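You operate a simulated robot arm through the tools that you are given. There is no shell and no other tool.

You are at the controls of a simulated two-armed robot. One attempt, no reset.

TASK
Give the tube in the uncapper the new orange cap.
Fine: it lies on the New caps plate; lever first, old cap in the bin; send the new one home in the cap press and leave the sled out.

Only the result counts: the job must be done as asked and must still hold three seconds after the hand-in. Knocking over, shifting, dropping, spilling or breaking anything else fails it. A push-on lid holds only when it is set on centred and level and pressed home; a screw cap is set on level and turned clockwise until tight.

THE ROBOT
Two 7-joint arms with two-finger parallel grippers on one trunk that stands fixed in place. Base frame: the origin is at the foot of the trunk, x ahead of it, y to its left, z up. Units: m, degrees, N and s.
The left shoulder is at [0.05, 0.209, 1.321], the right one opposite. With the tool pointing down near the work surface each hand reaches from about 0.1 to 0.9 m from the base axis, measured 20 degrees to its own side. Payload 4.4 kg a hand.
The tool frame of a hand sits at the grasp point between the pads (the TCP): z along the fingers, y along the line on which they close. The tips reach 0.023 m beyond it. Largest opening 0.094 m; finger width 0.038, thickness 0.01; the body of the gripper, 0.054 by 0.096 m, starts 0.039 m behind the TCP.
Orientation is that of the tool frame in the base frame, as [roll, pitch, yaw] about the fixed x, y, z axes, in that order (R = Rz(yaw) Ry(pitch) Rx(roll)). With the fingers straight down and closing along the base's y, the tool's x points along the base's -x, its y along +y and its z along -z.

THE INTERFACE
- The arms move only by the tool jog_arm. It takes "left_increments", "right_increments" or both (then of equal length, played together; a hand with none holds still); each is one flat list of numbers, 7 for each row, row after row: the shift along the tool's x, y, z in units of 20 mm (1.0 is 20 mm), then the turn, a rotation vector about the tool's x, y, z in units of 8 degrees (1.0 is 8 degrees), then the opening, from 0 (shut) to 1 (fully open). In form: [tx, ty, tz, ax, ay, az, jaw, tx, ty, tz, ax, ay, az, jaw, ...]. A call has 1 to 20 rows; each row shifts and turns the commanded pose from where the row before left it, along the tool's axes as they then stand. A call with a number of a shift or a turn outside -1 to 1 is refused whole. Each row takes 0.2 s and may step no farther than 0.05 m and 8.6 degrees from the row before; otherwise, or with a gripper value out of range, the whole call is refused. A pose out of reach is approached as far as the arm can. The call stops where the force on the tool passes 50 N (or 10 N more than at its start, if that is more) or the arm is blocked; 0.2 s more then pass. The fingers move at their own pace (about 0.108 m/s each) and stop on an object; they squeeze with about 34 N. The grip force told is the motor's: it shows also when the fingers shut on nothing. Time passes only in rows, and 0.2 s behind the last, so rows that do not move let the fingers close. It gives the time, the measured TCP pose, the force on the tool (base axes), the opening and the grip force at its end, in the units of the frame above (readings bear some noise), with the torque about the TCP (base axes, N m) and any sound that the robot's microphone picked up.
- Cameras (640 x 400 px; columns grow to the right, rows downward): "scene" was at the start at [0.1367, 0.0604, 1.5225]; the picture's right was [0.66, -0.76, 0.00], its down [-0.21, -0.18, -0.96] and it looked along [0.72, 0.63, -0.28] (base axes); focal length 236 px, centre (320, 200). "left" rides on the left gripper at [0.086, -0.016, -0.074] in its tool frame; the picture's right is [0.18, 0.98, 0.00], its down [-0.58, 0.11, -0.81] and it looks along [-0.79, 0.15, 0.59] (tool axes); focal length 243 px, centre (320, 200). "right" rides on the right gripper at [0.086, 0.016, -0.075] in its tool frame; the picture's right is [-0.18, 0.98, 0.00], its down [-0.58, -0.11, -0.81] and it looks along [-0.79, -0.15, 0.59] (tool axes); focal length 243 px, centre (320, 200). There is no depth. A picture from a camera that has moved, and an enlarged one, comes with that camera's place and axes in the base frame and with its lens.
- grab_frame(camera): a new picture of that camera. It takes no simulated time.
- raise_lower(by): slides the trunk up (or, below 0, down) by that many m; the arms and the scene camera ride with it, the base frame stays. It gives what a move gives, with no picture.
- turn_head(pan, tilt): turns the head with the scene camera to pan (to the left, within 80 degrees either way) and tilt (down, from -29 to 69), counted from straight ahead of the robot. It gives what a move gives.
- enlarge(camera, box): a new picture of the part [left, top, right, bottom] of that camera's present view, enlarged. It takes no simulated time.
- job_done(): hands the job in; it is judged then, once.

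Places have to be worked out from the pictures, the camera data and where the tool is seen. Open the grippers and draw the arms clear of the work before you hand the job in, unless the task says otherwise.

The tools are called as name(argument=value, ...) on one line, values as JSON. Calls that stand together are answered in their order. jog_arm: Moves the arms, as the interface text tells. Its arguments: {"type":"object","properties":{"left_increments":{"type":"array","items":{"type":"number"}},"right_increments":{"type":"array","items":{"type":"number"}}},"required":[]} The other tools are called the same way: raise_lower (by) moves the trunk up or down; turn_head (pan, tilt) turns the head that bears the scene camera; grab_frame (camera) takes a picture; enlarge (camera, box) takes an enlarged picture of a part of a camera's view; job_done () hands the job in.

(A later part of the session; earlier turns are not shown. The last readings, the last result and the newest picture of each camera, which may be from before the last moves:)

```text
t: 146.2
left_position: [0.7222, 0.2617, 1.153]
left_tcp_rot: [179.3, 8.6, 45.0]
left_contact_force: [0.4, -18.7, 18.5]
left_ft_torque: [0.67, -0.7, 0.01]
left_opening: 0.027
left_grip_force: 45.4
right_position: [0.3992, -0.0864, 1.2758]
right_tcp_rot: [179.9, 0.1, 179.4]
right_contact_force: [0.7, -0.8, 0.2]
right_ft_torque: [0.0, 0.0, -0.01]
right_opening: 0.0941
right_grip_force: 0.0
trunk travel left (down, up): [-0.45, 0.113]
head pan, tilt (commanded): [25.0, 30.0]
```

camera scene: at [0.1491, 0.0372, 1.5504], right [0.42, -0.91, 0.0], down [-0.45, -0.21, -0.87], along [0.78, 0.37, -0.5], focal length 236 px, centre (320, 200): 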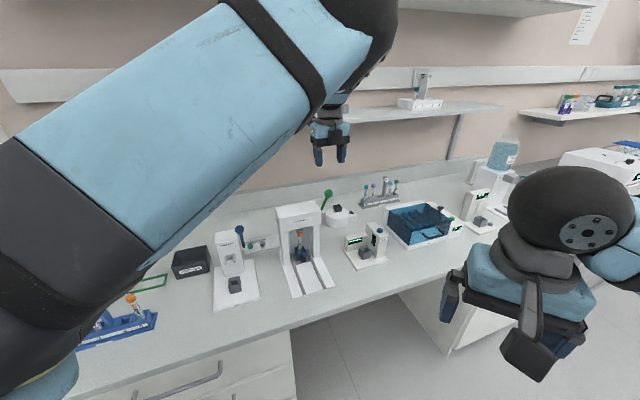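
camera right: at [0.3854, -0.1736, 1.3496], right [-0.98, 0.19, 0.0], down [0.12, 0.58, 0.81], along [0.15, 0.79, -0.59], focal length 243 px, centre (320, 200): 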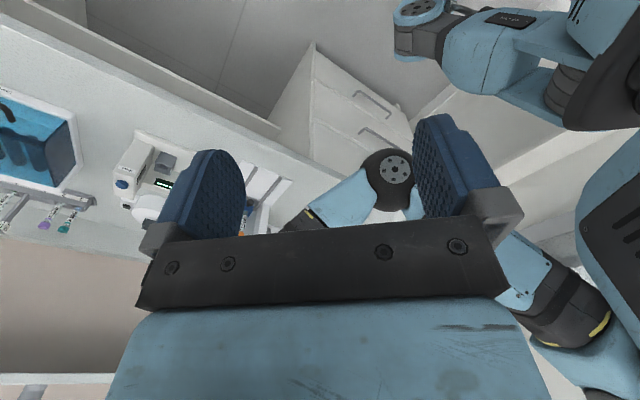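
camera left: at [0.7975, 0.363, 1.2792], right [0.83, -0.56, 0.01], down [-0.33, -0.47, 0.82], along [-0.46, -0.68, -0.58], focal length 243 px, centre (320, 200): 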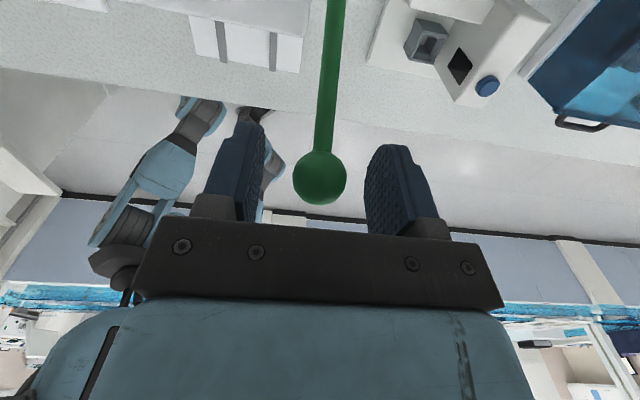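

Better. I continue the stroke in small steps, with a slight sideways ease.

jog_arm(left_increments=[-0.35, 0.08, 0.5, 0, -0.4, 0, 0])

jog_arm(left_increments=[-0.25, 0.04, 0.5, 0, -0.4, 0, 0])

enlarge(camera="scene", box=[270, 180, 350, 290])

```text
t: 146.6
left_position: [0.7186, 0.2587, 1.1413]
left_tcp_rot: [179.3, 12.0, 45.1]
left_contact_force: [10.0, -3.7, 8.9]
left_ft_torque: [0.64, -0.48, 0.12]
left_opening: 0.0269
left_grip_force: 45.4
right_position: [0.4019, -0.0821, 1.2754]
right_tcp_rot: [-179.9, -0.1, 179.4]
right_contact_force: [-0.1, -0.1, 1.4]
right_ft_torque: [-0.03, -0.01, 0.01]
right_opening: 0.0939
right_grip_force: 0.1
trunk travel left (down, up): [-0.45, 0.113]
head pan, tilt (commanded): [25.0, 30.0]
```

```text
t: 147.0
left_position: [0.7158, 0.2557, 1.1318]
left_tcp_rot: [179.3, 15.3, 45.1]
left_contact_force: [17.3, 9.9, 8.2]
left_ft_torque: [0.71, -0.46, 0.15]
left_opening: 0.027
left_grip_force: 44.8
right_position: [0.4027, -0.0818, 1.2761]
right_tcp_rot: [-179.7, 0.0, 179.4]
right_contact_force: [-0.3, 0.9, -0.5]
right_ft_torque: [0.01, 0.02, 0.0]
right_opening: 0.0939
right_grip_force: 0.1
trunk travel left (down, up): [-0.45, 0.113]
head pan, tilt (commanded): [25.0, 30.0]
```

```text
3.64 times, centred on (310, 235) of scene
camera zoom: at [0.1496, 0.0387, 1.5503], right [0.42, -0.91, 0.0], down [-0.45, -0.21, -0.87], along [0.78, 0.37, -0.5], focal length 860 px, centre (356, 73)
```

zoom: 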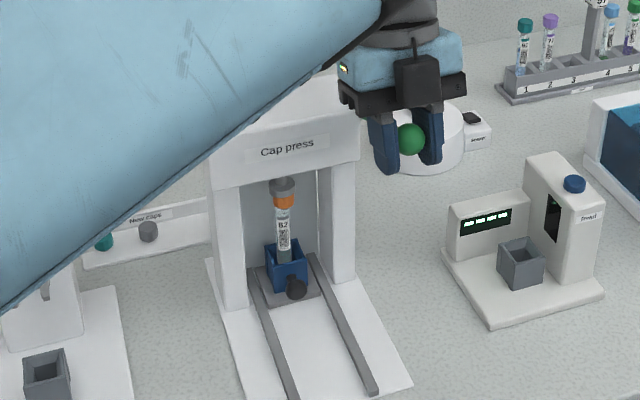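

The plunger is visibly lower and the lever is near the bottom of its stroke. I continue mostly downward.

jog_arm(left_increments=[0.18, 0.03, 0.47, 0, 0, 0, 0])

jog_arm(left_increments=[0.13, 0.02, 0.48, 0, 0, 0, 0])

enlarge(camera="scene", box=[270, 180, 350, 290])

```text
t: 147.4
left_position: [0.714, 0.2535, 1.1243]
left_tcp_rot: [179.1, 15.5, 45.0]
left_contact_force: [-0.6, 8.5, 15.9]
left_ft_torque: [0.78, -0.73, 0.04]
left_opening: 0.0265
left_grip_force: 44.9
right_position: [0.3994, -0.0827, 1.2768]
right_tcp_rot: [-179.8, -0.1, 179.4]
right_contact_force: [-0.6, 0.1, 0.3]
right_ft_torque: [0.0, -0.02, -0.01]
right_opening: 0.0942
right_grip_force: 0.1
trunk travel left (down, up): [-0.45, 0.113]
head pan, tilt (commanded): [25.0, 30.0]
```

```text
t: 147.8
left_position: [0.7114, 0.2523, 1.117]
left_tcp_rot: [179.2, 15.4, 45.0]
left_contact_force: [-15.3, 6.8, 19.7]
left_ft_torque: [0.71, -0.53, -0.08]
left_opening: 0.0268
left_grip_force: 44.7
right_position: [0.3972, -0.0816, 1.2787]
right_tcp_rot: [-179.9, 0.2, 179.4]
right_contact_force: [-0.1, -1.0, 0.2]
right_ft_torque: [-0.01, 0.01, 0.01]
right_opening: 0.0938
right_grip_force: 0.0
trunk travel left (down, up): [-0.45, 0.113]
head pan, tilt (commanded): [25.0, 30.0]
```

```text
3.64 times, centred on (310, 235) of scene
camera zoom: at [0.1426, 0.0375, 1.5513], right [0.42, -0.91, 0.0], down [-0.45, -0.21, -0.87], along [0.79, 0.37, -0.5], focal length 860 px, centre (356, 73)
```

zoom: 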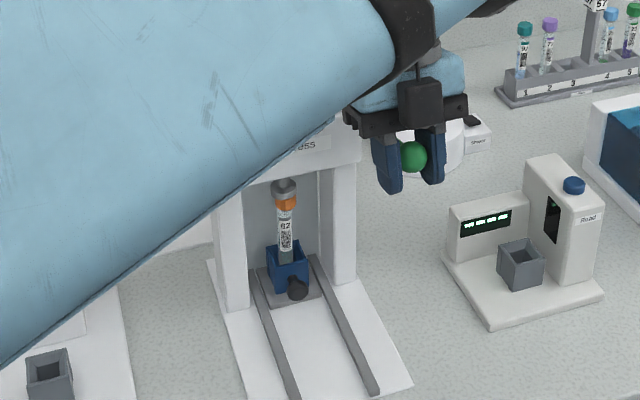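

Cap and plunger are lower still; force 20 N up. I correct the sideways offset and continue down.

jog_arm(left_increments=[0.13, -0.08, 0.48, 0, 0, 0, 0])

jog_arm(left_increments=[0.15, -0.04, 0.48, 0, 0, 0, 0])

enlarge(camera="scene", box=[290, 215, 325, 265])

```text
t: 148.2
left_position: [0.7117, 0.2523, 1.1089]
left_tcp_rot: [179.0, 15.0, 44.7]
left_contact_force: [-11.5, 1.7, 34.3]
left_ft_torque: [-0.23, 0.29, -0.05]
left_opening: 0.0267
left_grip_force: 45.0
right_position: [0.396, -0.0828, 1.2778]
right_tcp_rot: [-179.8, 0.2, 179.5]
right_contact_force: [-0.4, 0.6, 0.1]
right_ft_torque: [0.03, -0.04, -0.01]
right_opening: 0.094
right_grip_force: 0.1
trunk travel left (down, up): [-0.45, 0.113]
head pan, tilt (commanded): [25.0, 30.0]
```

```text
t: 148.6
left_position: [0.7118, 0.2518, 1.0985]
left_tcp_rot: [178.9, 15.1, 44.8]
left_contact_force: [-9.6, 1.1, 38.4]
left_ft_torque: [-0.02, -0.09, -0.04]
left_opening: 0.0277
left_grip_force: 45.0
right_position: [0.3962, -0.0835, 1.2783]
right_tcp_rot: [180.0, 0.2, 179.4]
right_contact_force: [-0.2, 0.0, 0.2]
right_ft_torque: [-0.03, 0.01, -0.01]
right_opening: 0.0942
right_grip_force: 0.0
trunk travel left (down, up): [-0.45, 0.113]
head pan, tilt (commanded): [25.0, 30.0]
```

```text
8.00 times, centred on (308, 240) of scene
camera zoom: at [0.1414, 0.0357, 1.5516], right [0.42, -0.91, 0.0], down [-0.45, -0.21, -0.87], along [0.79, 0.37, -0.5], focal length 1892 px, centre (420, -120)
```

zoom: 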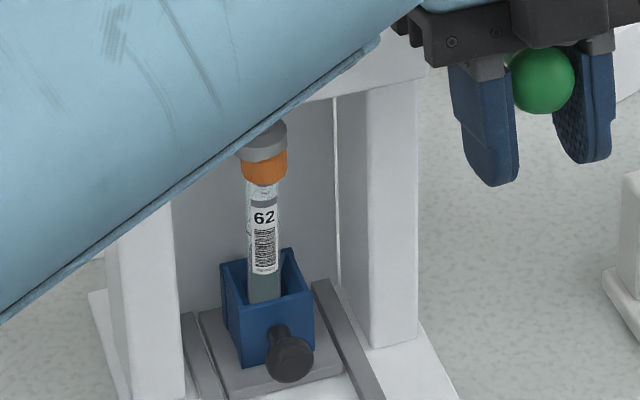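

The ball has slid up between the fingers toward the palm and the load is 38 N. I enlarge the cap to see whether it has gone down.

enlarge(camera="scene", box=[296, 225, 316, 250])

enlarge(camera="scene", box=[310, 195, 350, 235])

grab_frame(camera="left")

```text
16.00 times, centred on (306, 238) of scene
camera zoom: at [0.1414, 0.0357, 1.5516], right [0.42, -0.91, 0.0], down [-0.45, -0.21, -0.87], along [0.79, 0.37, -0.5], focal length 3783 px, centre (544, -400)
```

zoom: 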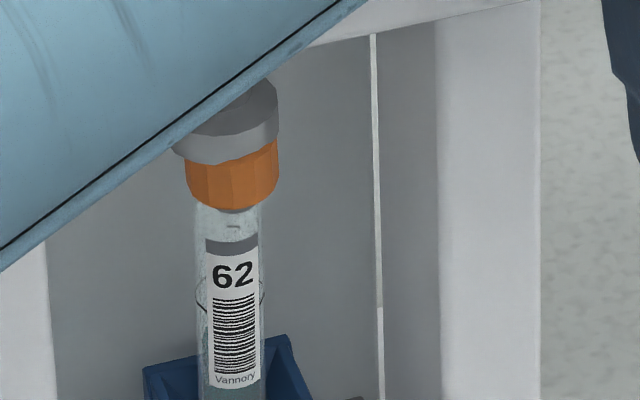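

```text
10.00 times, centred on (330, 215) of scene
camera zoom: at [0.1414, 0.0357, 1.5516], right [0.42, -0.91, 0.0], down [-0.45, -0.21, -0.87], along [0.79, 0.37, -0.5], focal length 2364 px, centre (220, 50)
```

zoom: 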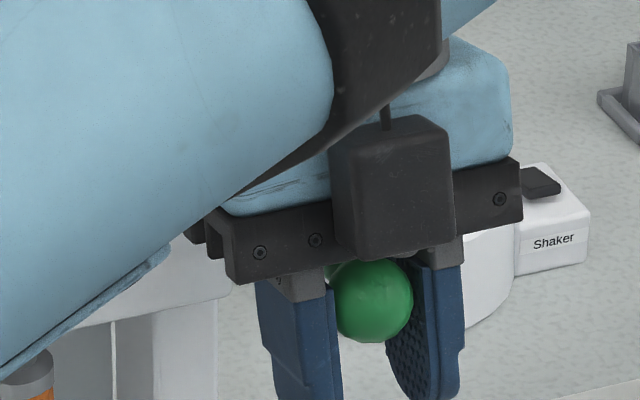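

```text
taken
camera left: at [0.7712, 0.3353, 1.1474], right [0.82, -0.57, -0.03], down [-0.18, -0.32, 0.93], along [-0.54, -0.76, -0.36], focal length 243 px, centre (320, 200)
```

left: 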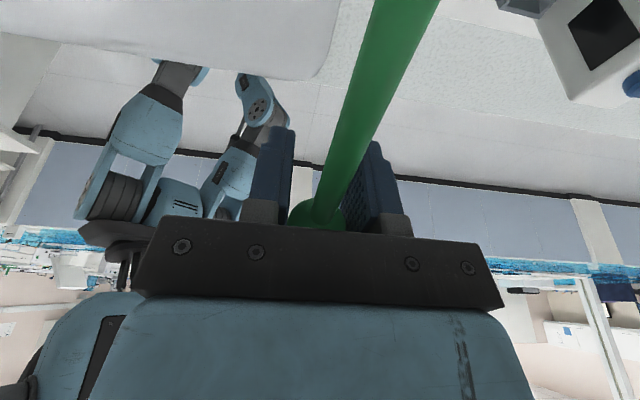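

The lever is near 13° with the plunger hard on the cap. I press a little further, watching the force limit, to make sure the cap is home.

jog_arm(left_increments=[0.03, 0, 0.15, 0, 0, 0, 0, 0, 0, 0, 0, 0, 0, 0])

enlarge(camera="scene", box=[296, 225, 316, 250])

```text
t: 149.2
left_position: [0.7106, 0.2513, 1.0946]
left_tcp_rot: [179.1, 15.1, 44.9]
left_contact_force: [-4.7, 1.5, 37.9]
left_ft_torque: [0.09, -0.2, -0.02]
left_opening: 0.0271
left_grip_force: 45.2
right_position: [0.3956, -0.0843, 1.278]
right_tcp_rot: [179.9, 0.1, 179.4]
right_contact_force: [0.0, 0.4, 0.4]
right_ft_torque: [0.0, 0.03, -0.01]
right_opening: 0.0941
right_grip_force: 0.0
trunk travel left (down, up): [-0.45, 0.113]
head pan, tilt (commanded): [25.0, 30.0]
```

```text
16.00 times, centred on (306, 238) of scene
camera zoom: at [0.1418, 0.0356, 1.5514], right [0.42, -0.91, 0.0], down [-0.45, -0.21, -0.87], along [0.79, 0.37, -0.5], focal length 3783 px, centre (544, -400)
```

zoom: 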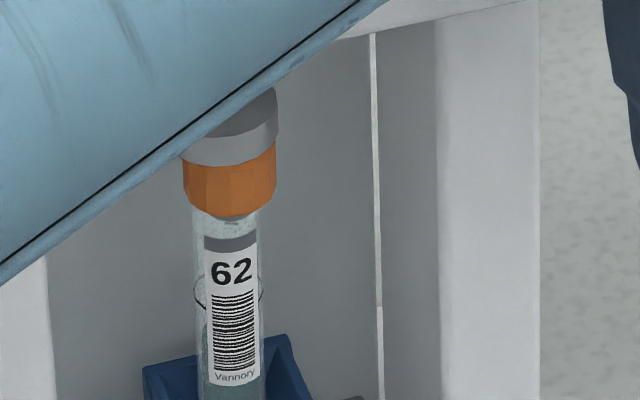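

The cap has visibly gone down about 4 mm (its skirt is now much closer to the grey band). I press on until it stops moving.

jog_arm(left_increments=[0.03, 0, 0.15, 0, 0, 0, 0, 0, 0, 0, 0, 0, 0, 0])

enlarge(camera="scene", box=[296, 225, 316, 250])

```text
t: 149.8
left_position: [0.7101, 0.2512, 1.0928]
left_tcp_rot: [179.0, 15.0, 44.8]
left_contact_force: [-2.2, -0.3, 39.7]
left_ft_torque: [-0.16, 0.12, 0.04]
left_opening: 0.0269
left_grip_force: 45.2
right_position: [0.3968, -0.0848, 1.2786]
right_tcp_rot: [-180.0, 0.2, 179.4]
right_contact_force: [-0.5, 0.3, -0.5]
right_ft_torque: [0.05, 0.01, -0.01]
right_opening: 0.094
right_grip_force: 0.0
trunk travel left (down, up): [-0.45, 0.113]
head pan, tilt (commanded): [25.0, 30.0]
```

```text
16.00 times, centred on (306, 238) of scene
camera zoom: at [0.142, 0.0354, 1.5514], right [0.42, -0.91, 0.0], down [-0.45, -0.21, -0.87], along [0.79, 0.37, -0.5], focal length 3783 px, centre (544, -400)
```

zoom: 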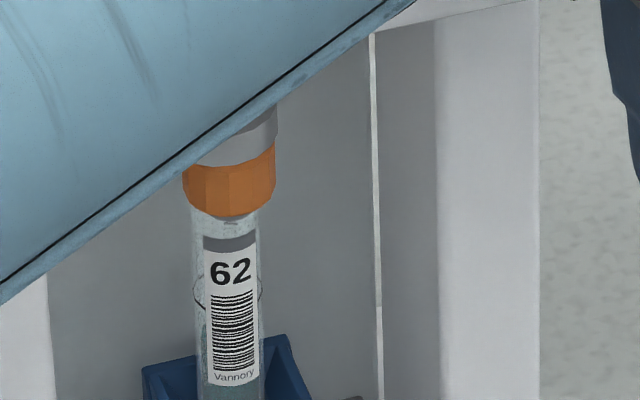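

No further movement between these two pictures. One more firm push to confirm it is home.

jog_arm(left_increments=[0.04, 0, 0.2, 0, 0, 0, 0, 0, 0, 0, 0, 0, 0, 0])

enlarge(camera="scene", box=[296, 225, 316, 250])

enlarge(camera="scene", box=[310, 195, 350, 240])

```text
t: 150.4
left_position: [0.7111, 0.2517, 1.0909]
left_tcp_rot: [178.8, 14.9, 44.7]
left_contact_force: [4.4, 2.0, 49.0]
left_ft_torque: [-0.11, 0.22, 0.05]
left_opening: 0.0269
left_grip_force: 44.6
right_position: [0.3965, -0.084, 1.2779]
right_tcp_rot: [-180.0, 0.2, 179.3]
right_contact_force: [0.1, 0.4, -0.4]
right_ft_torque: [-0.01, 0.0, -0.02]
right_opening: 0.0942
right_grip_force: 0.1
trunk travel left (down, up): [-0.45, 0.113]
head pan, tilt (commanded): [25.0, 30.0]
```

```text
16.00 times, centred on (306, 238) of scene
camera zoom: at [0.1418, 0.0352, 1.5516], right [0.42, -0.91, 0.0], down [-0.45, -0.21, -0.87], along [0.79, 0.37, -0.5], focal length 3783 px, centre (544, -400)
```

zoom: 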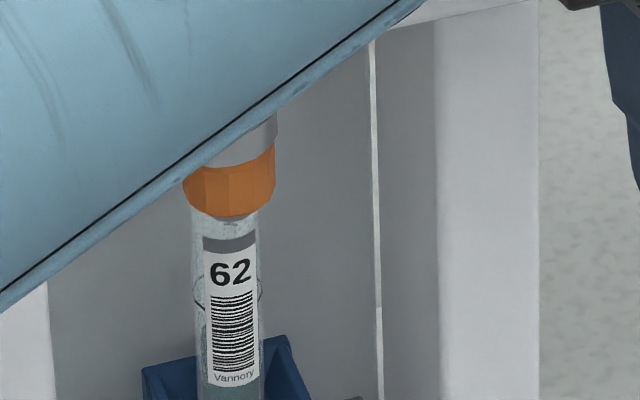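

```text
8.89 times, centred on (330, 218) of scene
camera zoom: at [0.1418, 0.0352, 1.5516], right [0.42, -0.91, 0.0], down [-0.45, -0.21, -0.87], along [0.79, 0.37, -0.5], focal length 2102 px, centre (231, 44)
```

zoom: 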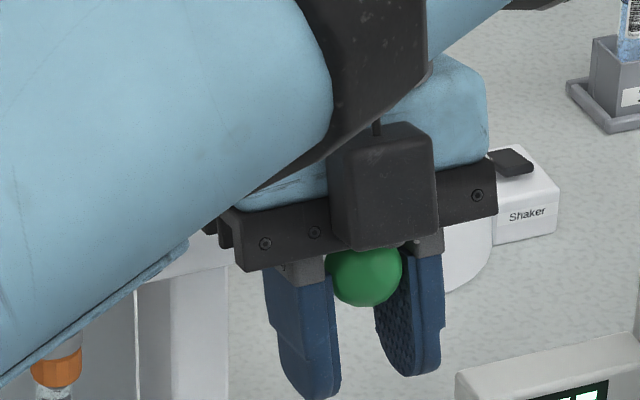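

With 49 N the cap no longer moves: it is home. I let the lever back up along its arc under control.

jog_arm(left_increments=[-0.03, 0, -0.3, 0, 0, 0, 0, -0.054, 0, -0.628, 0, 0, 0, 0, 0.008, 0, -0.628, 0, 0, 0, 0, 0.077, 0, -0.621, 0, 0, 0, 0])

enlarge(camera="scene", box=[290, 190, 350, 255])

```text
t: 151.4
left_position: [0.7204, 0.2608, 1.1234]
left_tcp_rot: [179.2, 15.5, 44.9]
left_contact_force: [-11.0, -4.9, -5.5]
left_ft_torque: [-0.72, 0.59, -0.02]
left_opening: 0.0269
left_grip_force: 44.8
right_position: [0.4008, -0.0822, 1.2757]
right_tcp_rot: [-180.0, 0.1, 179.5]
right_contact_force: [0.2, 0.2, -0.3]
right_ft_torque: [-0.02, 0.02, 0.03]
right_opening: 0.0942
right_grip_force: 0.0
trunk travel left (down, up): [-0.45, 0.113]
head pan, tilt (commanded): [25.0, 30.0]
```

```text
6.15 times, centred on (320, 222) of scene
camera zoom: at [0.1473, 0.037, 1.5505], right [0.42, -0.91, 0.0], down [-0.45, -0.21, -0.87], along [0.79, 0.37, -0.5], focal length 1455 px, centre (320, 62)
```

zoom: 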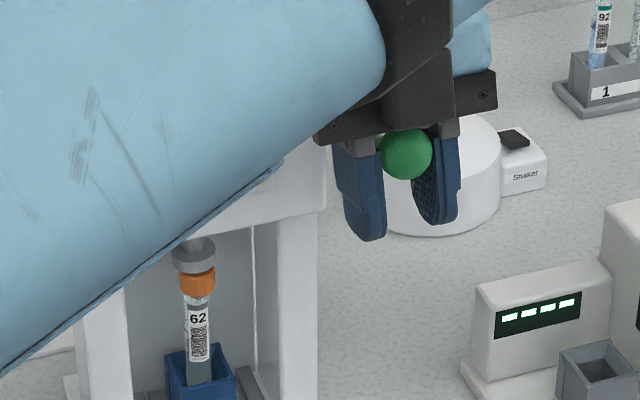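

Lever rising with the hand, low force. I continue back to its rest position.

jog_arm(left_increments=[0.141, 0, -0.612, 0, 0, 0, 0, 0.208, 0, -0.594, 0, 0, 0, 0, 0.262, 0, -0.567, 0, 0, 0, 0, 0.326, 0, -0.543, 0, 0, 0, 0])

enlarge(camera="scene", box=[280, 170, 350, 250])

```text
t: 152.4
left_position: [0.7431, 0.2832, 1.1654]
left_tcp_rot: [179.2, 15.5, 45.0]
left_contact_force: [-9.9, -0.2, -7.0]
left_ft_torque: [-0.77, 0.68, -0.05]
left_opening: 0.0265
left_grip_force: 45.4
right_position: [0.4024, -0.0809, 1.2764]
right_tcp_rot: [-179.8, 0.1, 179.4]
right_contact_force: [-0.4, 0.9, -0.3]
right_ft_torque: [-0.02, 0.0, -0.03]
right_opening: 0.0944
right_grip_force: 0.0
trunk travel left (down, up): [-0.45, 0.113]
head pan, tilt (commanded): [25.0, 30.0]
```

```text
5.00 times, centred on (315, 210) of scene
camera zoom: at [0.1475, 0.0382, 1.5506], right [0.42, -0.91, 0.0], down [-0.45, -0.21, -0.87], along [0.79, 0.37, -0.5], focal length 1182 px, centre (345, 150)
```

zoom: 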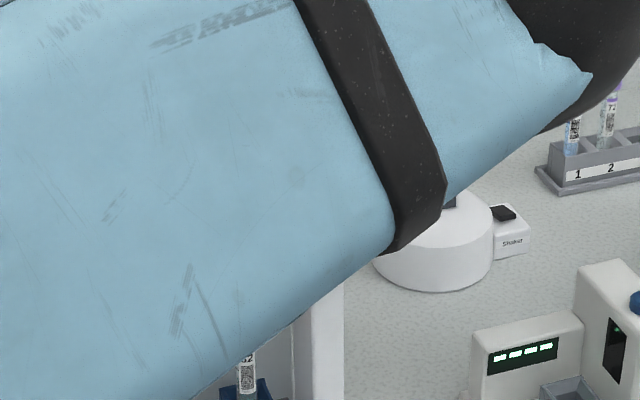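

Nearly at rest. I finish the return, open the jaws and lift the hand clear upward.

jog_arm(left_increments=[0.378, 0, -0.5, 0, 0, 0, 0, 0.2, 0, -0.25, 0, 0, 0, 0, 0, 0, 0, 0, 0, 0, 0.4, 0, 0, 0, 0, 0, 0, 0.6, 0, 0, -0.5, 0, 0, 0, 0.6, 0, 0, -1, 0, 0, 0, 0.6, 0, 0, -1, 0, 0, 0, 0.6, 0, 0, -1, 0, 0, 0, 0.6, 0, 0, -1, 0, 0, 0, 0.6])

grab_frame(camera="scene")

grab_frame(camera="left")

```text
t: 154.4
left_position: [0.77, 0.3119, 1.2624]
left_tcp_rot: [179.3, 15.5, 44.9]
left_contact_force: [0.3, 0.2, -0.8]
left_ft_torque: [0.0, 0.01, 0.0]
left_opening: 0.0562
left_grip_force: 0.0
right_position: [0.4014, -0.0817, 1.2762]
right_tcp_rot: [-179.8, -0.1, 179.4]
right_contact_force: [-0.2, -0.6, -0.6]
right_ft_torque: [0.0, -0.02, 0.01]
right_opening: 0.094
right_grip_force: 0.0
trunk travel left (down, up): [-0.45, 0.113]
head pan, tilt (commanded): [25.0, 30.0]
```

```text
taken
camera scene: at [0.1479, 0.0376, 1.5505], right [0.42, -0.91, 0.0], down [-0.45, -0.21, -0.87], along [0.79, 0.37, -0.5], focal length 236 px, centre (320, 200)
```

scene: 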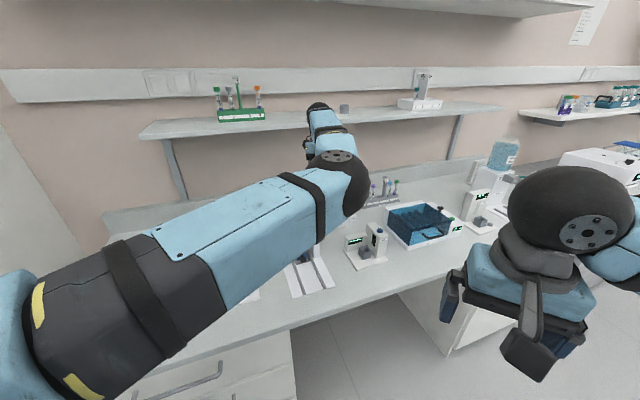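

```text
taken
camera left: at [0.8297, 0.3959, 1.3102], right [0.82, -0.57, -0.04], down [-0.17, -0.31, 0.93], along [-0.54, -0.76, -0.36], focal length 243 px, centre (320, 200)
```

left: 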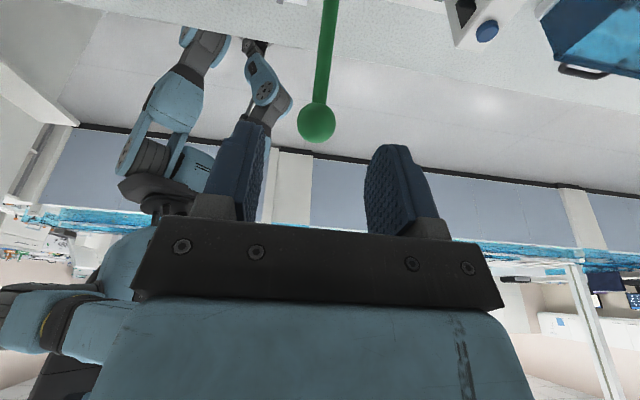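

The lever is back up and released. I take the left hand back to the neutral area, then turn it round to yaw 180 for the sled.

jog_arm(left_increments=[0, 0, -1, 0, 0.97, 0, 0.6, 0, 0, -1, 0, 0.97, 0, 0.6, -0.09, -0.963, -0.5, 0, 0, 0, 0.6, -0.09, -0.963, -0.5, 0, 0, 0, 0.6, -0.09, -0.963, -0.5, 0, 0, 0, 0.6, -0.09, -0.963, -0.5, 0, 0, 0, 0.6, -0.09, -0.963, -0.5, 0, 0, 0, 0.6, -0.09, -0.963, -0.5, 0, 0, 0, 0.6, -0.09, -0.963, -0.5, 0, 0, 0, 0.6, -0.09, -0.963, -0.5, 0, 0, 0, 0.6, -0.09, -0.963, -0.5, 0, 0, 0, 0.6, -0.09, -0.963, -0.5, 0, 0, 0, 0.6, -0.09, -0.963, -0.5, 0, 0, 0, 0.6, -0.09, -0.963, -0.5, 0, 0, 0, 0.6, -0.09, -0.963, -0.5, 0, 0, 0, 0.6, -0.09, -0.963, -0.5, 0, 0, 0, 0.6])

grab_frame(camera="scene")

enlarge(camera="scene", box=[270, 180, 350, 290])

```text
t: 157.8
left_position: [0.7608, 0.4387, 1.4413]
left_tcp_rot: [179.3, -0.1, 45.3]
left_contact_force: [-0.3, 0.4, 0.3]
left_ft_torque: [-0.01, -0.02, 0.0]
left_opening: 0.0564
left_grip_force: 0.1
left hand out of reach, approached as far as the arm can: row 5, 6, 7, 8, 9, 10, 11, 12, 13, 14, 15, 16
right_position: [0.401, -0.0819, 1.2768]
right_tcp_rot: [-179.9, -0.1, 179.5]
right_contact_force: [-0.3, 0.5, -0.6]
right_ft_torque: [-0.02, 0.01, -0.03]
right_opening: 0.0941
right_grip_force: 0.0
trunk travel left (down, up): [-0.45, 0.113]
head pan, tilt (commanded): [25.0, 30.0]
```

```text
taken
camera scene: at [0.1476, 0.0376, 1.5506], right [0.42, -0.91, 0.0], down [-0.45, -0.21, -0.87], along [0.79, 0.37, -0.5], focal length 236 px, centre (320, 200)
```

scene: 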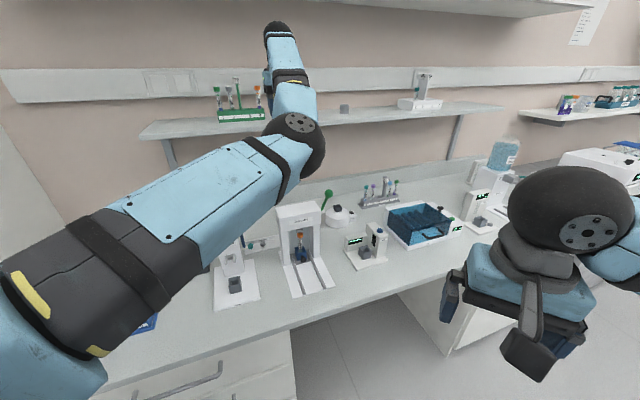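

```text
3.64 times, centred on (310, 235) of scene
camera zoom: at [0.1476, 0.0376, 1.5506], right [0.42, -0.91, 0.0], down [-0.45, -0.21, -0.87], along [0.79, 0.37, -0.5], focal length 860 px, centre (356, 73)
```

zoom: 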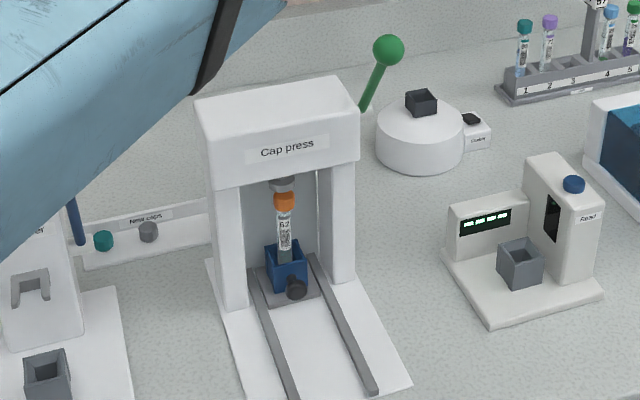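

The lever is at rest and the capped tube stands in the sled under the press. I rotate the left hand back to yaw 180 here, clear of everything.

jog_arm(left_increments=[0, 0, 0, 0, 0, -0.9375, 0.6, 0, 0, 0, 0, 0, -0.9375, 0.6, 0, 0, 0, 0, 0, -0.9375, 0.6, 0, 0, 0, 0, 0, -0.9375, 0.6, 0, 0, 0, 0, 0, -0.9375, 0.6, 0, 0, 0, 0, 0, -0.9375, 0.6, 0, 0, 0, 0, 0, -0.9375, 0.6, 0, 0, 0, 0, 0, -0.9375, 0.6, 0, 0, 0, 0, 0, -0.9375, 0.6, 0, 0, 0, 0, 0, -0.9375, 0.6, 0, 0, 0, 0, 0, -0.9375, 0.6, 0, 0, 0, 0, 0, -0.9375, 0.6, 0, 0, 0, 0, 0, -0.9375, 0.6, 0, 0, 0, 0, 0, -0.9375, 0.6, 0, 0, 0, 0, 0, -0.9375, 0.6, 0, 0, 0, 0, 0, -0.9375, 0.6, 0, 0, 0, 0, 0, -0.9375, 0.6, 0, 0, 0, 0, 0, -0.9375, 0.6])

grab_frame(camera="scene")

```text
t: 161.6
left_position: [0.7615, 0.4397, 1.4404]
left_tcp_rot: [-179.6, 0.6, -179.6]
left_contact_force: [0.8, 0.3, -0.2]
left_ft_torque: [0.0, 0.01, 0.01]
left_opening: 0.0566
left_grip_force: 0.0
right_position: [0.402, -0.0819, 1.2754]
right_tcp_rot: [-179.9, -0.1, 179.4]
right_contact_force: [-0.3, 0.2, 0.0]
right_ft_torque: [0.02, -0.01, 0.01]
right_opening: 0.0938
right_grip_force: 0.3
trunk travel left (down, up): [-0.45, 0.113]
head pan, tilt (commanded): [25.0, 30.0]
```

```text
taken
camera scene: at [0.1482, 0.0374, 1.5505], right [0.42, -0.91, 0.0], down [-0.45, -0.21, -0.87], along [0.78, 0.37, -0.5], focal length 236 px, centre (320, 200)
```

scene: 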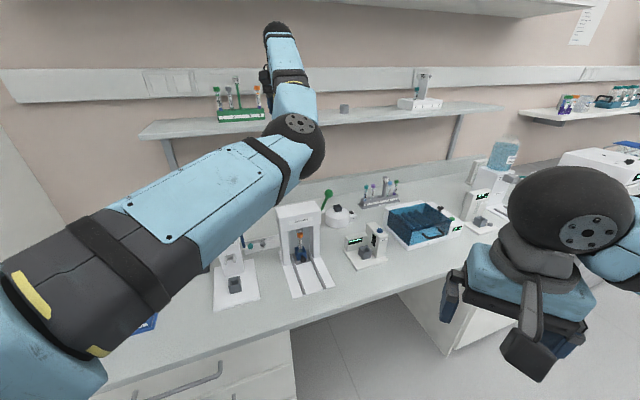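

Next I bring the hand back toward the robot in free space, where I expect the elbow to return to its original outward posture.

jog_arm(left_increments=[1, 0, 0, 0, 0, 0, 0.5, 1, 0, 0, 0, 0, 0, 0.5, 1, 0, 0, 0, 0, 0, 0.5, 1, 0, 0, 0, 0, 0, 0.5, 1, 0, 0, 0, 0, 0, 0.5, 1, 0, 0, 0, 0, 0, 0.5, 1, 0, 0, 0, 0, 0, 0.5, 1, 0, 0, 0, 0, 0, 0.5, 1, 0, 0, 0, 0, 0, 0.5, 1, 0, 0, 0, 0, 0, 0.5, 1, 0, 0, 0, 0, 0, 0.5, 1, 0, 0, 0, 0, 0, 0.5, 1, 0, 0, 0, 0, 0, 0.5, 1, 0, 0, 0, 0, 0, 0.5, 1, 0, 0, 0, 0, 0, 0.5])

grab_frame(camera="scene")

```text
t: 164.8
left_position: [0.4823, 0.4924, 1.4432]
left_tcp_rot: [-179.6, 0.6, -179.9]
left_contact_force: [-1.6, -0.1, -0.1]
left_ft_torque: [0.01, 0.02, 0.01]
left_opening: 0.0472
left_grip_force: 0.0
left hand out of reach, approached as far as the arm can: row 7, 8, 9, 10, 11, 12, 13, 15
right_position: [0.4009, -0.0827, 1.2753]
right_tcp_rot: [-179.9, -0.1, 179.5]
right_contact_force: [0.2, 0.2, 0.1]
right_ft_torque: [-0.02, 0.01, -0.02]
right_opening: 0.0937
right_grip_force: 0.1
trunk travel left (down, up): [-0.45, 0.113]
head pan, tilt (commanded): [25.0, 30.0]
```

```text
taken
camera scene: at [0.1476, 0.0375, 1.5506], right [0.42, -0.91, 0.0], down [-0.45, -0.21, -0.87], along [0.79, 0.37, -0.5], focal length 236 px, centre (320, 200)
```

scene: 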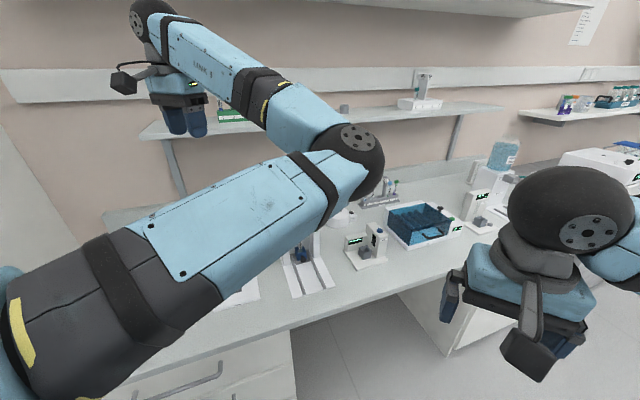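

Still elbow-in. I turn the hand to yaw −135 here and look whether the arm re-solves.

jog_arm(left_increments=[0, 0, 0, 0, 0, -0.9375, 0.5, 0, 0, 0, 0, 0, -0.9375, 0.5, 0, 0, 0, 0, 0, -0.9375, 0.5, 0, 0, 0, 0, 0, -0.9375, 0.5, 0, 0, 0, 0, 0, -0.9375, 0.5, 0, 0, 0, 0, 0, -0.9375, 0.5, 0, 0, 0, 0, 0, 0, 0.5])

grab_frame(camera="scene")

```text
t: 166.4
left_position: [0.4805, 0.4925, 1.441]
left_tcp_rot: [-179.4, 0.2, -134.6]
left_contact_force: [-0.3, 0.2, -1.3]
left_ft_torque: [0.02, 0.02, 0.02]
left_opening: 0.0473
left_grip_force: 0.0
right_position: [0.4016, -0.0813, 1.2761]
right_tcp_rot: [-179.8, -0.2, 179.4]
right_contact_force: [-0.3, 0.0, 0.2]
right_ft_torque: [0.01, -0.04, -0.02]
right_opening: 0.0942
right_grip_force: 0.1
trunk travel left (down, up): [-0.45, 0.113]
head pan, tilt (commanded): [25.0, 30.0]
```

```text
taken
camera scene: at [0.1481, 0.0374, 1.5505], right [0.42, -0.91, 0.0], down [-0.45, -0.21, -0.87], along [0.78, 0.37, -0.5], focal length 236 px, centre (320, 200)
```

scene: 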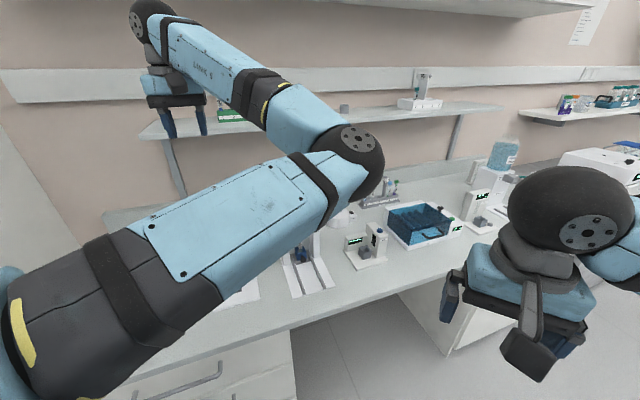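

Last-joint range is ample both ways. Rotating past yaw ~70 made the arm re-solve to the elbow-up posture before, so I repeat that here in free air while moving the right arm well out of the way.

jog_arm(left_increments=[0, 0, 0, 0, 0, 1, 0.5, 0, 0, 0, 0, 0, 1, 0.5, 0, 0, 0, 0, 0, 1, 0.5, 0, 0, 0, 0, 0, 1, 0.5, 0, 0, 0, 0, 0, 1, 0.5, 0, 0, 0, 0, 0, 1, 0.5, 0, 0, 0, 0, 0, 1, 0.5, 0, 0, 0, 0, 0, 1, 0.5, 0, 0, 0, 0, 0, 1, 0.5, 0, 0, 0, 0, 0, 1, 0.5, 0, 0, 0, 0, 0, 1, 0.5, 0, 0, 0, 0, 0, 1, 0.5, 0, 0, 0, 0, 0, 1, 0.5, 0, 0, 0, 0, 0, 1, 0.5, 0, 0, 0, 0, 0, 1, 0.5, 0, 0, 0, 0, 0, 1, 0.5, 0, 0, 0, 0, 0, 1, 0.5, 0, 0, 0, 0, 0, 1, 0.5, 0, 0, 0, 0, 0, 1, 0.5, 0, 0, 0, 0, 0, 1, 0.5], right_increments=[0, -0.8, -0.6, 0, 0, 0, 1, 0, -0.8, -0.6, 0, 0, 0, 1, 0, -0.8, -0.6, 0, 0, 0, 1, 0, -0.8, -0.6, 0, 0, 0, 1, 0, -0.8, -0.6, 0, 0, 0, 1, 0, -0.8, -0.6, 0, 0, 0, 1, 0, -0.8, -0.6, 0, 0, 0, 1, 0, -0.8, -0.6, 0, 0, 0, 1, 0, -0.8, -0.6, 0, 0, 0, 1, 0, -0.8, -0.6, 0, 0, 0, 1, 0, -0.8, -0.6, 0, 0, 0, 1, 0, -0.8, -0.6, 0, 0, 0, 1, 0, -0.8, 0, 0, 0, 0, 1, 0, -0.8, 0, 0, 0, 0, 1, 0, -0.8, 0, 0, 0, 0, 1, 0, -0.8, 0, 0, 0, 0, 1, 0, 0, 0, 0, 0, 0, 1, 0, 0, 0, 0, 0, 0, 1, 0, 0, 0, 0, 0, 0, 1, 0, 0, 0, 0, 0, 0, 1])

grab_frame(camera="scene")

```text
t: 170.6
left_position: [0.4968, 0.511, 1.4356]
left_tcp_rot: [179.9, 1.2, 74.6]
left_contact_force: [-0.8, -0.7, 0.7]
left_ft_torque: [0.0, 0.0, 0.0]
left_opening: 0.0469
left_grip_force: 0.1
left hand out of reach, approached as far as the arm can: row 17, 18, 19
right_position: [0.3979, -0.3399, 1.4205]
right_tcp_rot: [-179.8, 0.0, 179.4]
right_contact_force: [-0.8, 0.3, -0.4]
right_ft_torque: [-0.03, 0.0, 0.0]
right_opening: 0.0939
right_grip_force: 0.1
trunk travel left (down, up): [-0.45, 0.113]
head pan, tilt (commanded): [25.0, 30.0]
```

```text
taken
camera scene: at [0.1455, 0.0372, 1.5507], right [0.42, -0.91, 0.0], down [-0.45, -0.21, -0.87], along [0.79, 0.37, -0.5], focal length 236 px, centre (320, 200)
```

scene: 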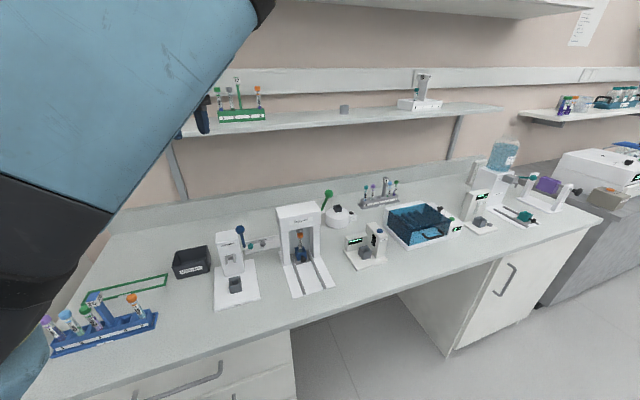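

The arm flipped to elbow-up. Now I rotate back to yaw 180 and see whether that posture persists.

jog_arm(left_increments=[0, 0, 0, 0, 0, -1, 0.5, 0, 0, 0, 0, 0, -1, 0.5, 0, 0, 0, 0, 0, -1, 0.5, 0, 0, 0, 0, 0, -1, 0.5, 0, 0, 0, 0, 0, -1, 0.5, 0, 0, 0, 0, 0, -1, 0.5, 0, 0, 0, 0, 0, -1, 0.5, 0, 0, 0, 0, 0, -1, 0.5, 0, 0, 0, 0, 0, -1, 0.5, 0, 0, 0, 0, 0, -1, 0.5, 0, 0, 0, 0, 0, -1, 0.5, 0, 0, 0, 0, 0, -1, 0.5, 0, 0, 0, 0, 0, -1, 0.5])

grab_frame(camera="scene")

```text
t: 173.4
left_position: [0.4988, 0.5132, 1.4374]
left_tcp_rot: [-178.1, 0.3, 179.1]
left_contact_force: [-0.3, -0.2, -0.6]
left_ft_torque: [-0.01, 0.03, 0.0]
left_opening: 0.0471
left_grip_force: 0.1
right_position: [0.4007, -0.3391, 1.4201]
right_tcp_rot: [-179.9, -0.1, 179.3]
right_contact_force: [-0.7, -0.3, 1.1]
right_ft_torque: [0.02, 0.02, 0.01]
right_opening: 0.094
right_grip_force: 0.0
trunk travel left (down, up): [-0.45, 0.113]
head pan, tilt (commanded): [25.0, 30.0]
```

```text
taken
camera scene: at [0.1482, 0.0374, 1.5505], right [0.42, -0.91, 0.0], down [-0.45, -0.21, -0.87], along [0.78, 0.37, -0.5], focal length 236 px, centre (320, 200)
```

scene: 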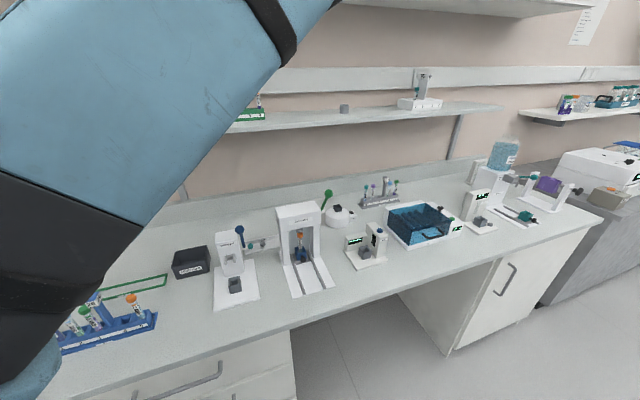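

Elbow-up persists. I go down and right toward the front of the press and turn to yaw −135.

jog_arm(left_increments=[0, -0.965, 0.9, 0, 0, 0, 0.5, 0, -0.965, 0.9, 0, 0, 0, 0.5, 0, -0.965, 0.9, 0, 0, 0, 0.5, 0, -0.965, 0.9, 0, 0, 0, 0.5, 0, -0.965, 0.9, 0, 0, 0, 0.5, 0, -0.965, 0.9, 0, 0, 0, 0.5, 0, -0.965, 0.9, 0, 0, 0, 0.5, 0, -0.965, 0.9, 0, 0, 0, 0.5, 0, -0.965, 0.9, 0, 0, 0, 0.5, 0, -0.965, 0.9, 0, 0, 0, 0.5, 0, 0, 0, 0, 0, -0.9375, 0.5, 0, 0, 0, 0, 0, -0.9375, 0.5, 0, 0, 0, 0, 0, -0.9375, 0.5, 0, 0, 0, 0, 0, -0.9375, 0.5, 0, 0, 0, 0, 0, -0.9375, 0.5, 0, 0, 0, 0, 0, -0.9375, 0.5])

grab_frame(camera="scene")

grab_frame(camera="left")

```text
t: 174.1
left_position: [0.4957, 0.4753, 1.3266]
left_tcp_rot: [-177.9, -8.9, 179.6]
left_contact_force: [-0.3, -0.4, -1.2]
left_ft_torque: [-0.01, 0.0, -0.01]
left_opening: 0.0469
left_grip_force: 0.1
right_position: [0.3999, -0.3399, 1.4204]
right_tcp_rot: [-179.9, -0.1, 179.3]
right_contact_force: [-0.5, -0.9, 0.7]
right_ft_torque: [0.0, 0.01, -0.01]
right_opening: 0.0942
right_grip_force: 0.0
trunk travel left (down, up): [-0.45, 0.113]
head pan, tilt (commanded): [25.0, 30.0]
stopped in row 3 (left hand): the arm was blocked; the commanded pose is now the measured one
```

```text
taken
camera scene: at [0.1479, 0.0372, 1.5506], right [0.42, -0.91, 0.0], down [-0.45, -0.21, -0.87], along [0.79, 0.37, -0.5], focal length 236 px, centre (320, 200)
```

scene: 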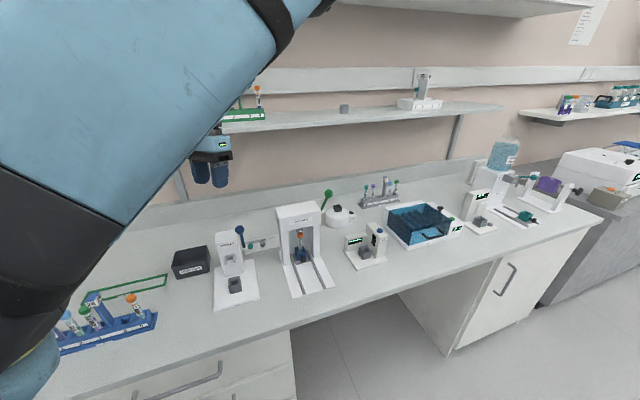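

```text
taken
camera left: at [0.4194, 0.4618, 1.4144], right [-0.18, 0.98, -0.01], down [0.7, 0.13, 0.7], along [0.69, 0.12, -0.71], focal length 243 px, centre (320, 200)
```

left: 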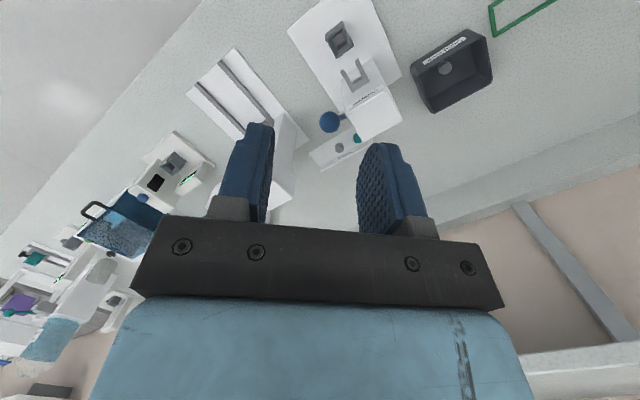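

Blocked again: in this elbow-up posture the arm crowds the head. The elbow-in posture would actually suit the sled well now that the right arm is away. I back out of this and rotate the other way to let the arm re-solve.

jog_arm(left_increments=[0, 0.8, -1, 0, -0.55, 0, 0.5, 0, 0.8, -1, 0, -0.55, 0, 0.5, 0, 0.2, -1, 0, 0, 0, 0.5, 0, 0, -1, 0, 0, 0, 0.5, 0, 0, -1, 0, 0, 0, 0.5])

jog_arm(left_increments=[0, 0, 0, 0, 0, -1, 0.5, 0, 0, 0, 0, 0, -1, 0.5, 0, 0, 0, 0, 0, -1, 0.5, 0, 0, 0, 0, 0, -1, 0.5, 0, 0, 0, 0, 0, -1, 0.5, 0, 0, 0, 0, 0, -1, 0.5, 0, 0, 0, 0, 0, -1, 0.5, 0, 0, 0, 0, 0, -1, 0.5, 0, 0, 0, 0, 0, -1, 0.5, 0, 0, 0, 0, 0, -1, 0.5, 0, 0, 0, 0, 0, -1, 0.5])

grab_frame(camera="scene")

```text
t: 175.2
left_position: [0.499, 0.5138, 1.4264]
left_tcp_rot: [-178.0, -0.1, 179.9]
left_contact_force: [0.5, 0.6, 0.2]
left_ft_torque: [-0.01, 0.02, -0.04]
left_opening: 0.0467
left_grip_force: 0.1
right_position: [0.4006, -0.3398, 1.4189]
right_tcp_rot: [-179.9, -0.1, 179.4]
right_contact_force: [-0.2, -0.2, -0.9]
right_ft_torque: [0.02, -0.01, -0.01]
right_opening: 0.094
right_grip_force: 0.0
trunk travel left (down, up): [-0.45, 0.113]
head pan, tilt (commanded): [25.0, 30.0]
```

```text
t: 177.7
left_position: [0.5, 0.5131, 1.4259]
left_tcp_rot: [-179.8, -2.0, -92.1]
left_contact_force: [0.7, -0.9, 0.0]
left_ft_torque: [0.01, 0.01, -0.01]
left_opening: 0.0469
left_grip_force: 0.0
right_position: [0.3998, -0.3393, 1.419]
right_tcp_rot: [-179.9, -0.1, 179.5]
right_contact_force: [0.4, -0.6, 0.1]
right_ft_torque: [0.01, 0.0, 0.03]
right_opening: 0.0939
right_grip_force: 0.1
trunk travel left (down, up): [-0.45, 0.113]
head pan, tilt (commanded): [25.0, 30.0]
```

```text
taken
camera scene: at [0.1482, 0.0375, 1.5505], right [0.42, -0.91, 0.0], down [-0.45, -0.21, -0.87], along [0.78, 0.37, -0.5], focal length 236 px, centre (320, 200)
```

scene: 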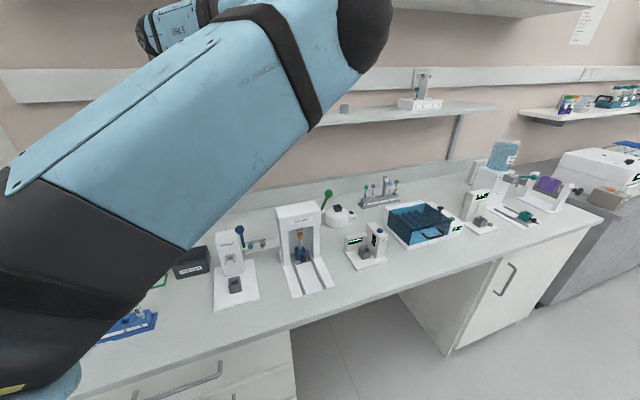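

The elbow swings right as I turn this way. I continue the turn another 48° to bring it fully to the elbow-in posture.

jog_arm(left_increments=[0, 0, 0, 0, 0, -1, 0.5, 0, 0, 0, 0, 0, -1, 0.5, 0, 0, 0, 0, 0, -1, 0.5, 0, 0, 0, 0, 0, -1, 0.5, 0, 0, 0, 0, 0, -1, 0.5, 0, 0, 0, 0, 0, -1, 0.5, 0, 0, 0, 0, 0, 0, 0.5])

grab_frame(camera="scene")

```text
t: 179.2
left_position: [0.5002, 0.5149, 1.4257]
left_tcp_rot: [178.5, -1.2, -44.1]
left_contact_force: [0.7, 0.1, 0.1]
left_ft_torque: [-0.01, 0.0, 0.04]
left_opening: 0.0467
left_grip_force: 0.1
right_position: [0.401, -0.3394, 1.4207]
right_tcp_rot: [-180.0, -0.1, 179.4]
right_contact_force: [0.0, -0.1, -0.5]
right_ft_torque: [0.0, 0.02, -0.01]
right_opening: 0.0939
right_grip_force: 0.2
trunk travel left (down, up): [-0.45, 0.113]
head pan, tilt (commanded): [25.0, 30.0]
```

```text
taken
camera scene: at [0.1482, 0.0375, 1.5505], right [0.42, -0.91, 0.0], down [-0.45, -0.21, -0.87], along [0.78, 0.37, -0.5], focal length 236 px, centre (320, 200)
```

scene: 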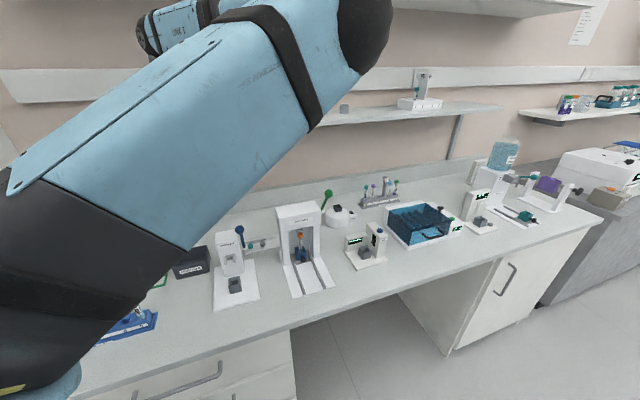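

Now back to yaw −135 with this posture, then a cautious move toward the front of the press.

jog_arm(left_increments=[0, 0, 0, 0, 0, 0.95, 0.5, 0, 0, 0, 0, 0, 0.95, 0.5, 0, 0, 0, 0, 0, 0.95, 0.5, 0, 0, 0, 0, 0, 0.95, 0.5, 0, 0, 0, 0, 0, 0.95, 0.5, 0, 0, 0, 0, 0, 0.95, 0.5, 0, 0, 0, 0, 0, 0.95, 0.5, 0, 0, 0, 0, 0, 0.95, 0.5, 0, 0, 0, 0, 0, 0.95, 0.5, 0, 0, 0, 0, 0, 0.95, 0.5, 0, 0, 0, 0, 0, 0.95, 0.5, 0, 0, 0, 0, 0, 0.95, 0.5])

jog_arm(left_increments=[0.564, -0.893, 0.7, 0, 0, 0, 0.5, 0.564, -0.893, 0.7, 0, 0, 0, 0.5, 0.564, -0.893, 0.7, 0, 0, 0, 0.5, 0.564, -0.893, 0.7, 0, 0, 0, 0.5, 0.564, -0.893, 0.7, 0, 0, 0, 0.5, 0.564, -0.893, 0.7, 0, 0, 0, 0.5])

grab_frame(camera="scene")

```text
t: 181.8
left_position: [0.4993, 0.5142, 1.4249]
left_tcp_rot: [-179.0, -1.5, -135.5]
left_contact_force: [0.2, 0.0, 0.1]
left_ft_torque: [-0.01, -0.01, 0.01]
left_opening: 0.047
left_grip_force: 0.0
right_position: [0.3999, -0.3391, 1.4207]
right_tcp_rot: [-180.0, -0.1, 179.4]
right_contact_force: [0.3, 0.4, 0.8]
right_ft_torque: [0.04, 0.03, 0.01]
right_opening: 0.0943
right_grip_force: 0.1
trunk travel left (down, up): [-0.45, 0.113]
head pan, tilt (commanded): [25.0, 30.0]
```

```text
t: 182.8
left_position: [0.5037, 0.455, 1.303]
left_tcp_rot: [175.6, -8.6, -133.0]
left_contact_force: [0.1, 0.3, -0.2]
left_ft_torque: [0.02, -0.02, -0.02]
left_opening: 0.0469
left_grip_force: 0.1
right_position: [0.3994, -0.3384, 1.4209]
right_tcp_rot: [-179.8, 0.0, 179.4]
right_contact_force: [0.7, 0.2, 0.2]
right_ft_torque: [-0.01, -0.05, -0.01]
right_opening: 0.094
right_grip_force: 0.1
trunk travel left (down, up): [-0.45, 0.113]
head pan, tilt (commanded): [25.0, 30.0]
stopped in row 4 (left hand): the arm was blocked; the commanded pose is now the measured one
```

```text
taken
camera scene: at [0.1474, 0.0377, 1.5507], right [0.42, -0.91, 0.0], down [-0.45, -0.21, -0.87], along [0.79, 0.37, -0.5], focal length 236 px, centre (320, 200)
```

scene: 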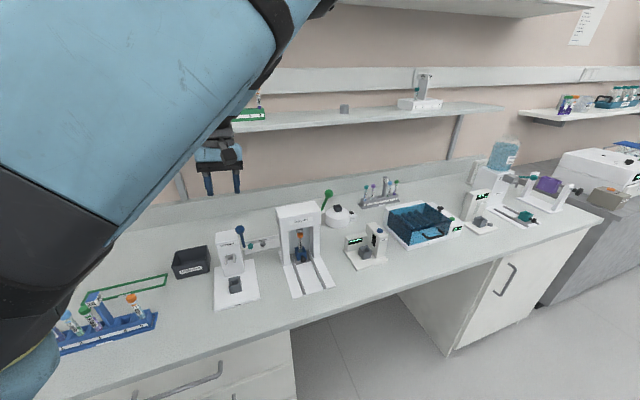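

Blocked again in the elbow-up posture. Earlier, going out to nearly full reach over the New caps plate and retracting from there gave the good elbow-out posture, so I repeat that: up, then out to about (0.75, 0.48, 1.38).

jog_arm(left_increments=[0, 0, -1, 0, -0.55, 0, 0.5, 0, 0, -1, 0, -0.55, 0, 0.5, 0, 0, -1, 0, 0, 0, 0.5, 0, 0, -1, 0, 0, 0, 0.5, -0.926, -0.845, 0, 0, 0, 0, 0.5, -0.926, -0.845, 0, 0, 0, 0, 0.5, -0.926, -0.845, 0, 0, 0, 0, 0.5, -0.926, -0.845, 0, 0, 0, 0, 0.5, -0.926, -0.845, 0, 0, 0, 0, 0.5, -0.926, -0.845, 0, 0, 0, 0, 0.5, -0.926, -0.845, 0, 0, 0, 0, 0.5, -0.926, -0.845, 0, 0, 0, 0, 0.5, -0.926, -0.845, 0, 0, 0, 0, 0.5, -0.926, -0.845, 0, 0, 0, 0, 0.5])

grab_frame(camera="scene")

```text
t: 185.8
left_position: [0.7624, 0.4693, 1.3728]
left_tcp_rot: [175.6, 0.3, -133.8]
left_contact_force: [1.2, -0.1, 0.6]
left_ft_torque: [-0.03, 0.0, 0.0]
left_opening: 0.0468
left_grip_force: 0.1
right_position: [0.4011, -0.3374, 1.4199]
right_tcp_rot: [-179.8, -0.1, 179.5]
right_contact_force: [0.9, 0.0, 0.3]
right_ft_torque: [0.03, -0.01, 0.03]
right_opening: 0.0941
right_grip_force: 0.0
trunk travel left (down, up): [-0.45, 0.113]
head pan, tilt (commanded): [25.0, 30.0]
```

```text
taken
camera scene: at [0.1488, 0.0383, 1.5504], right [0.42, -0.91, 0.0], down [-0.45, -0.21, -0.87], along [0.78, 0.37, -0.5], focal length 236 px, centre (320, 200)
```

scene: 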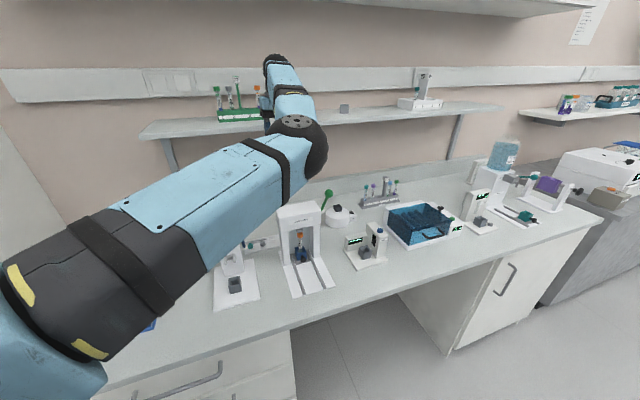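

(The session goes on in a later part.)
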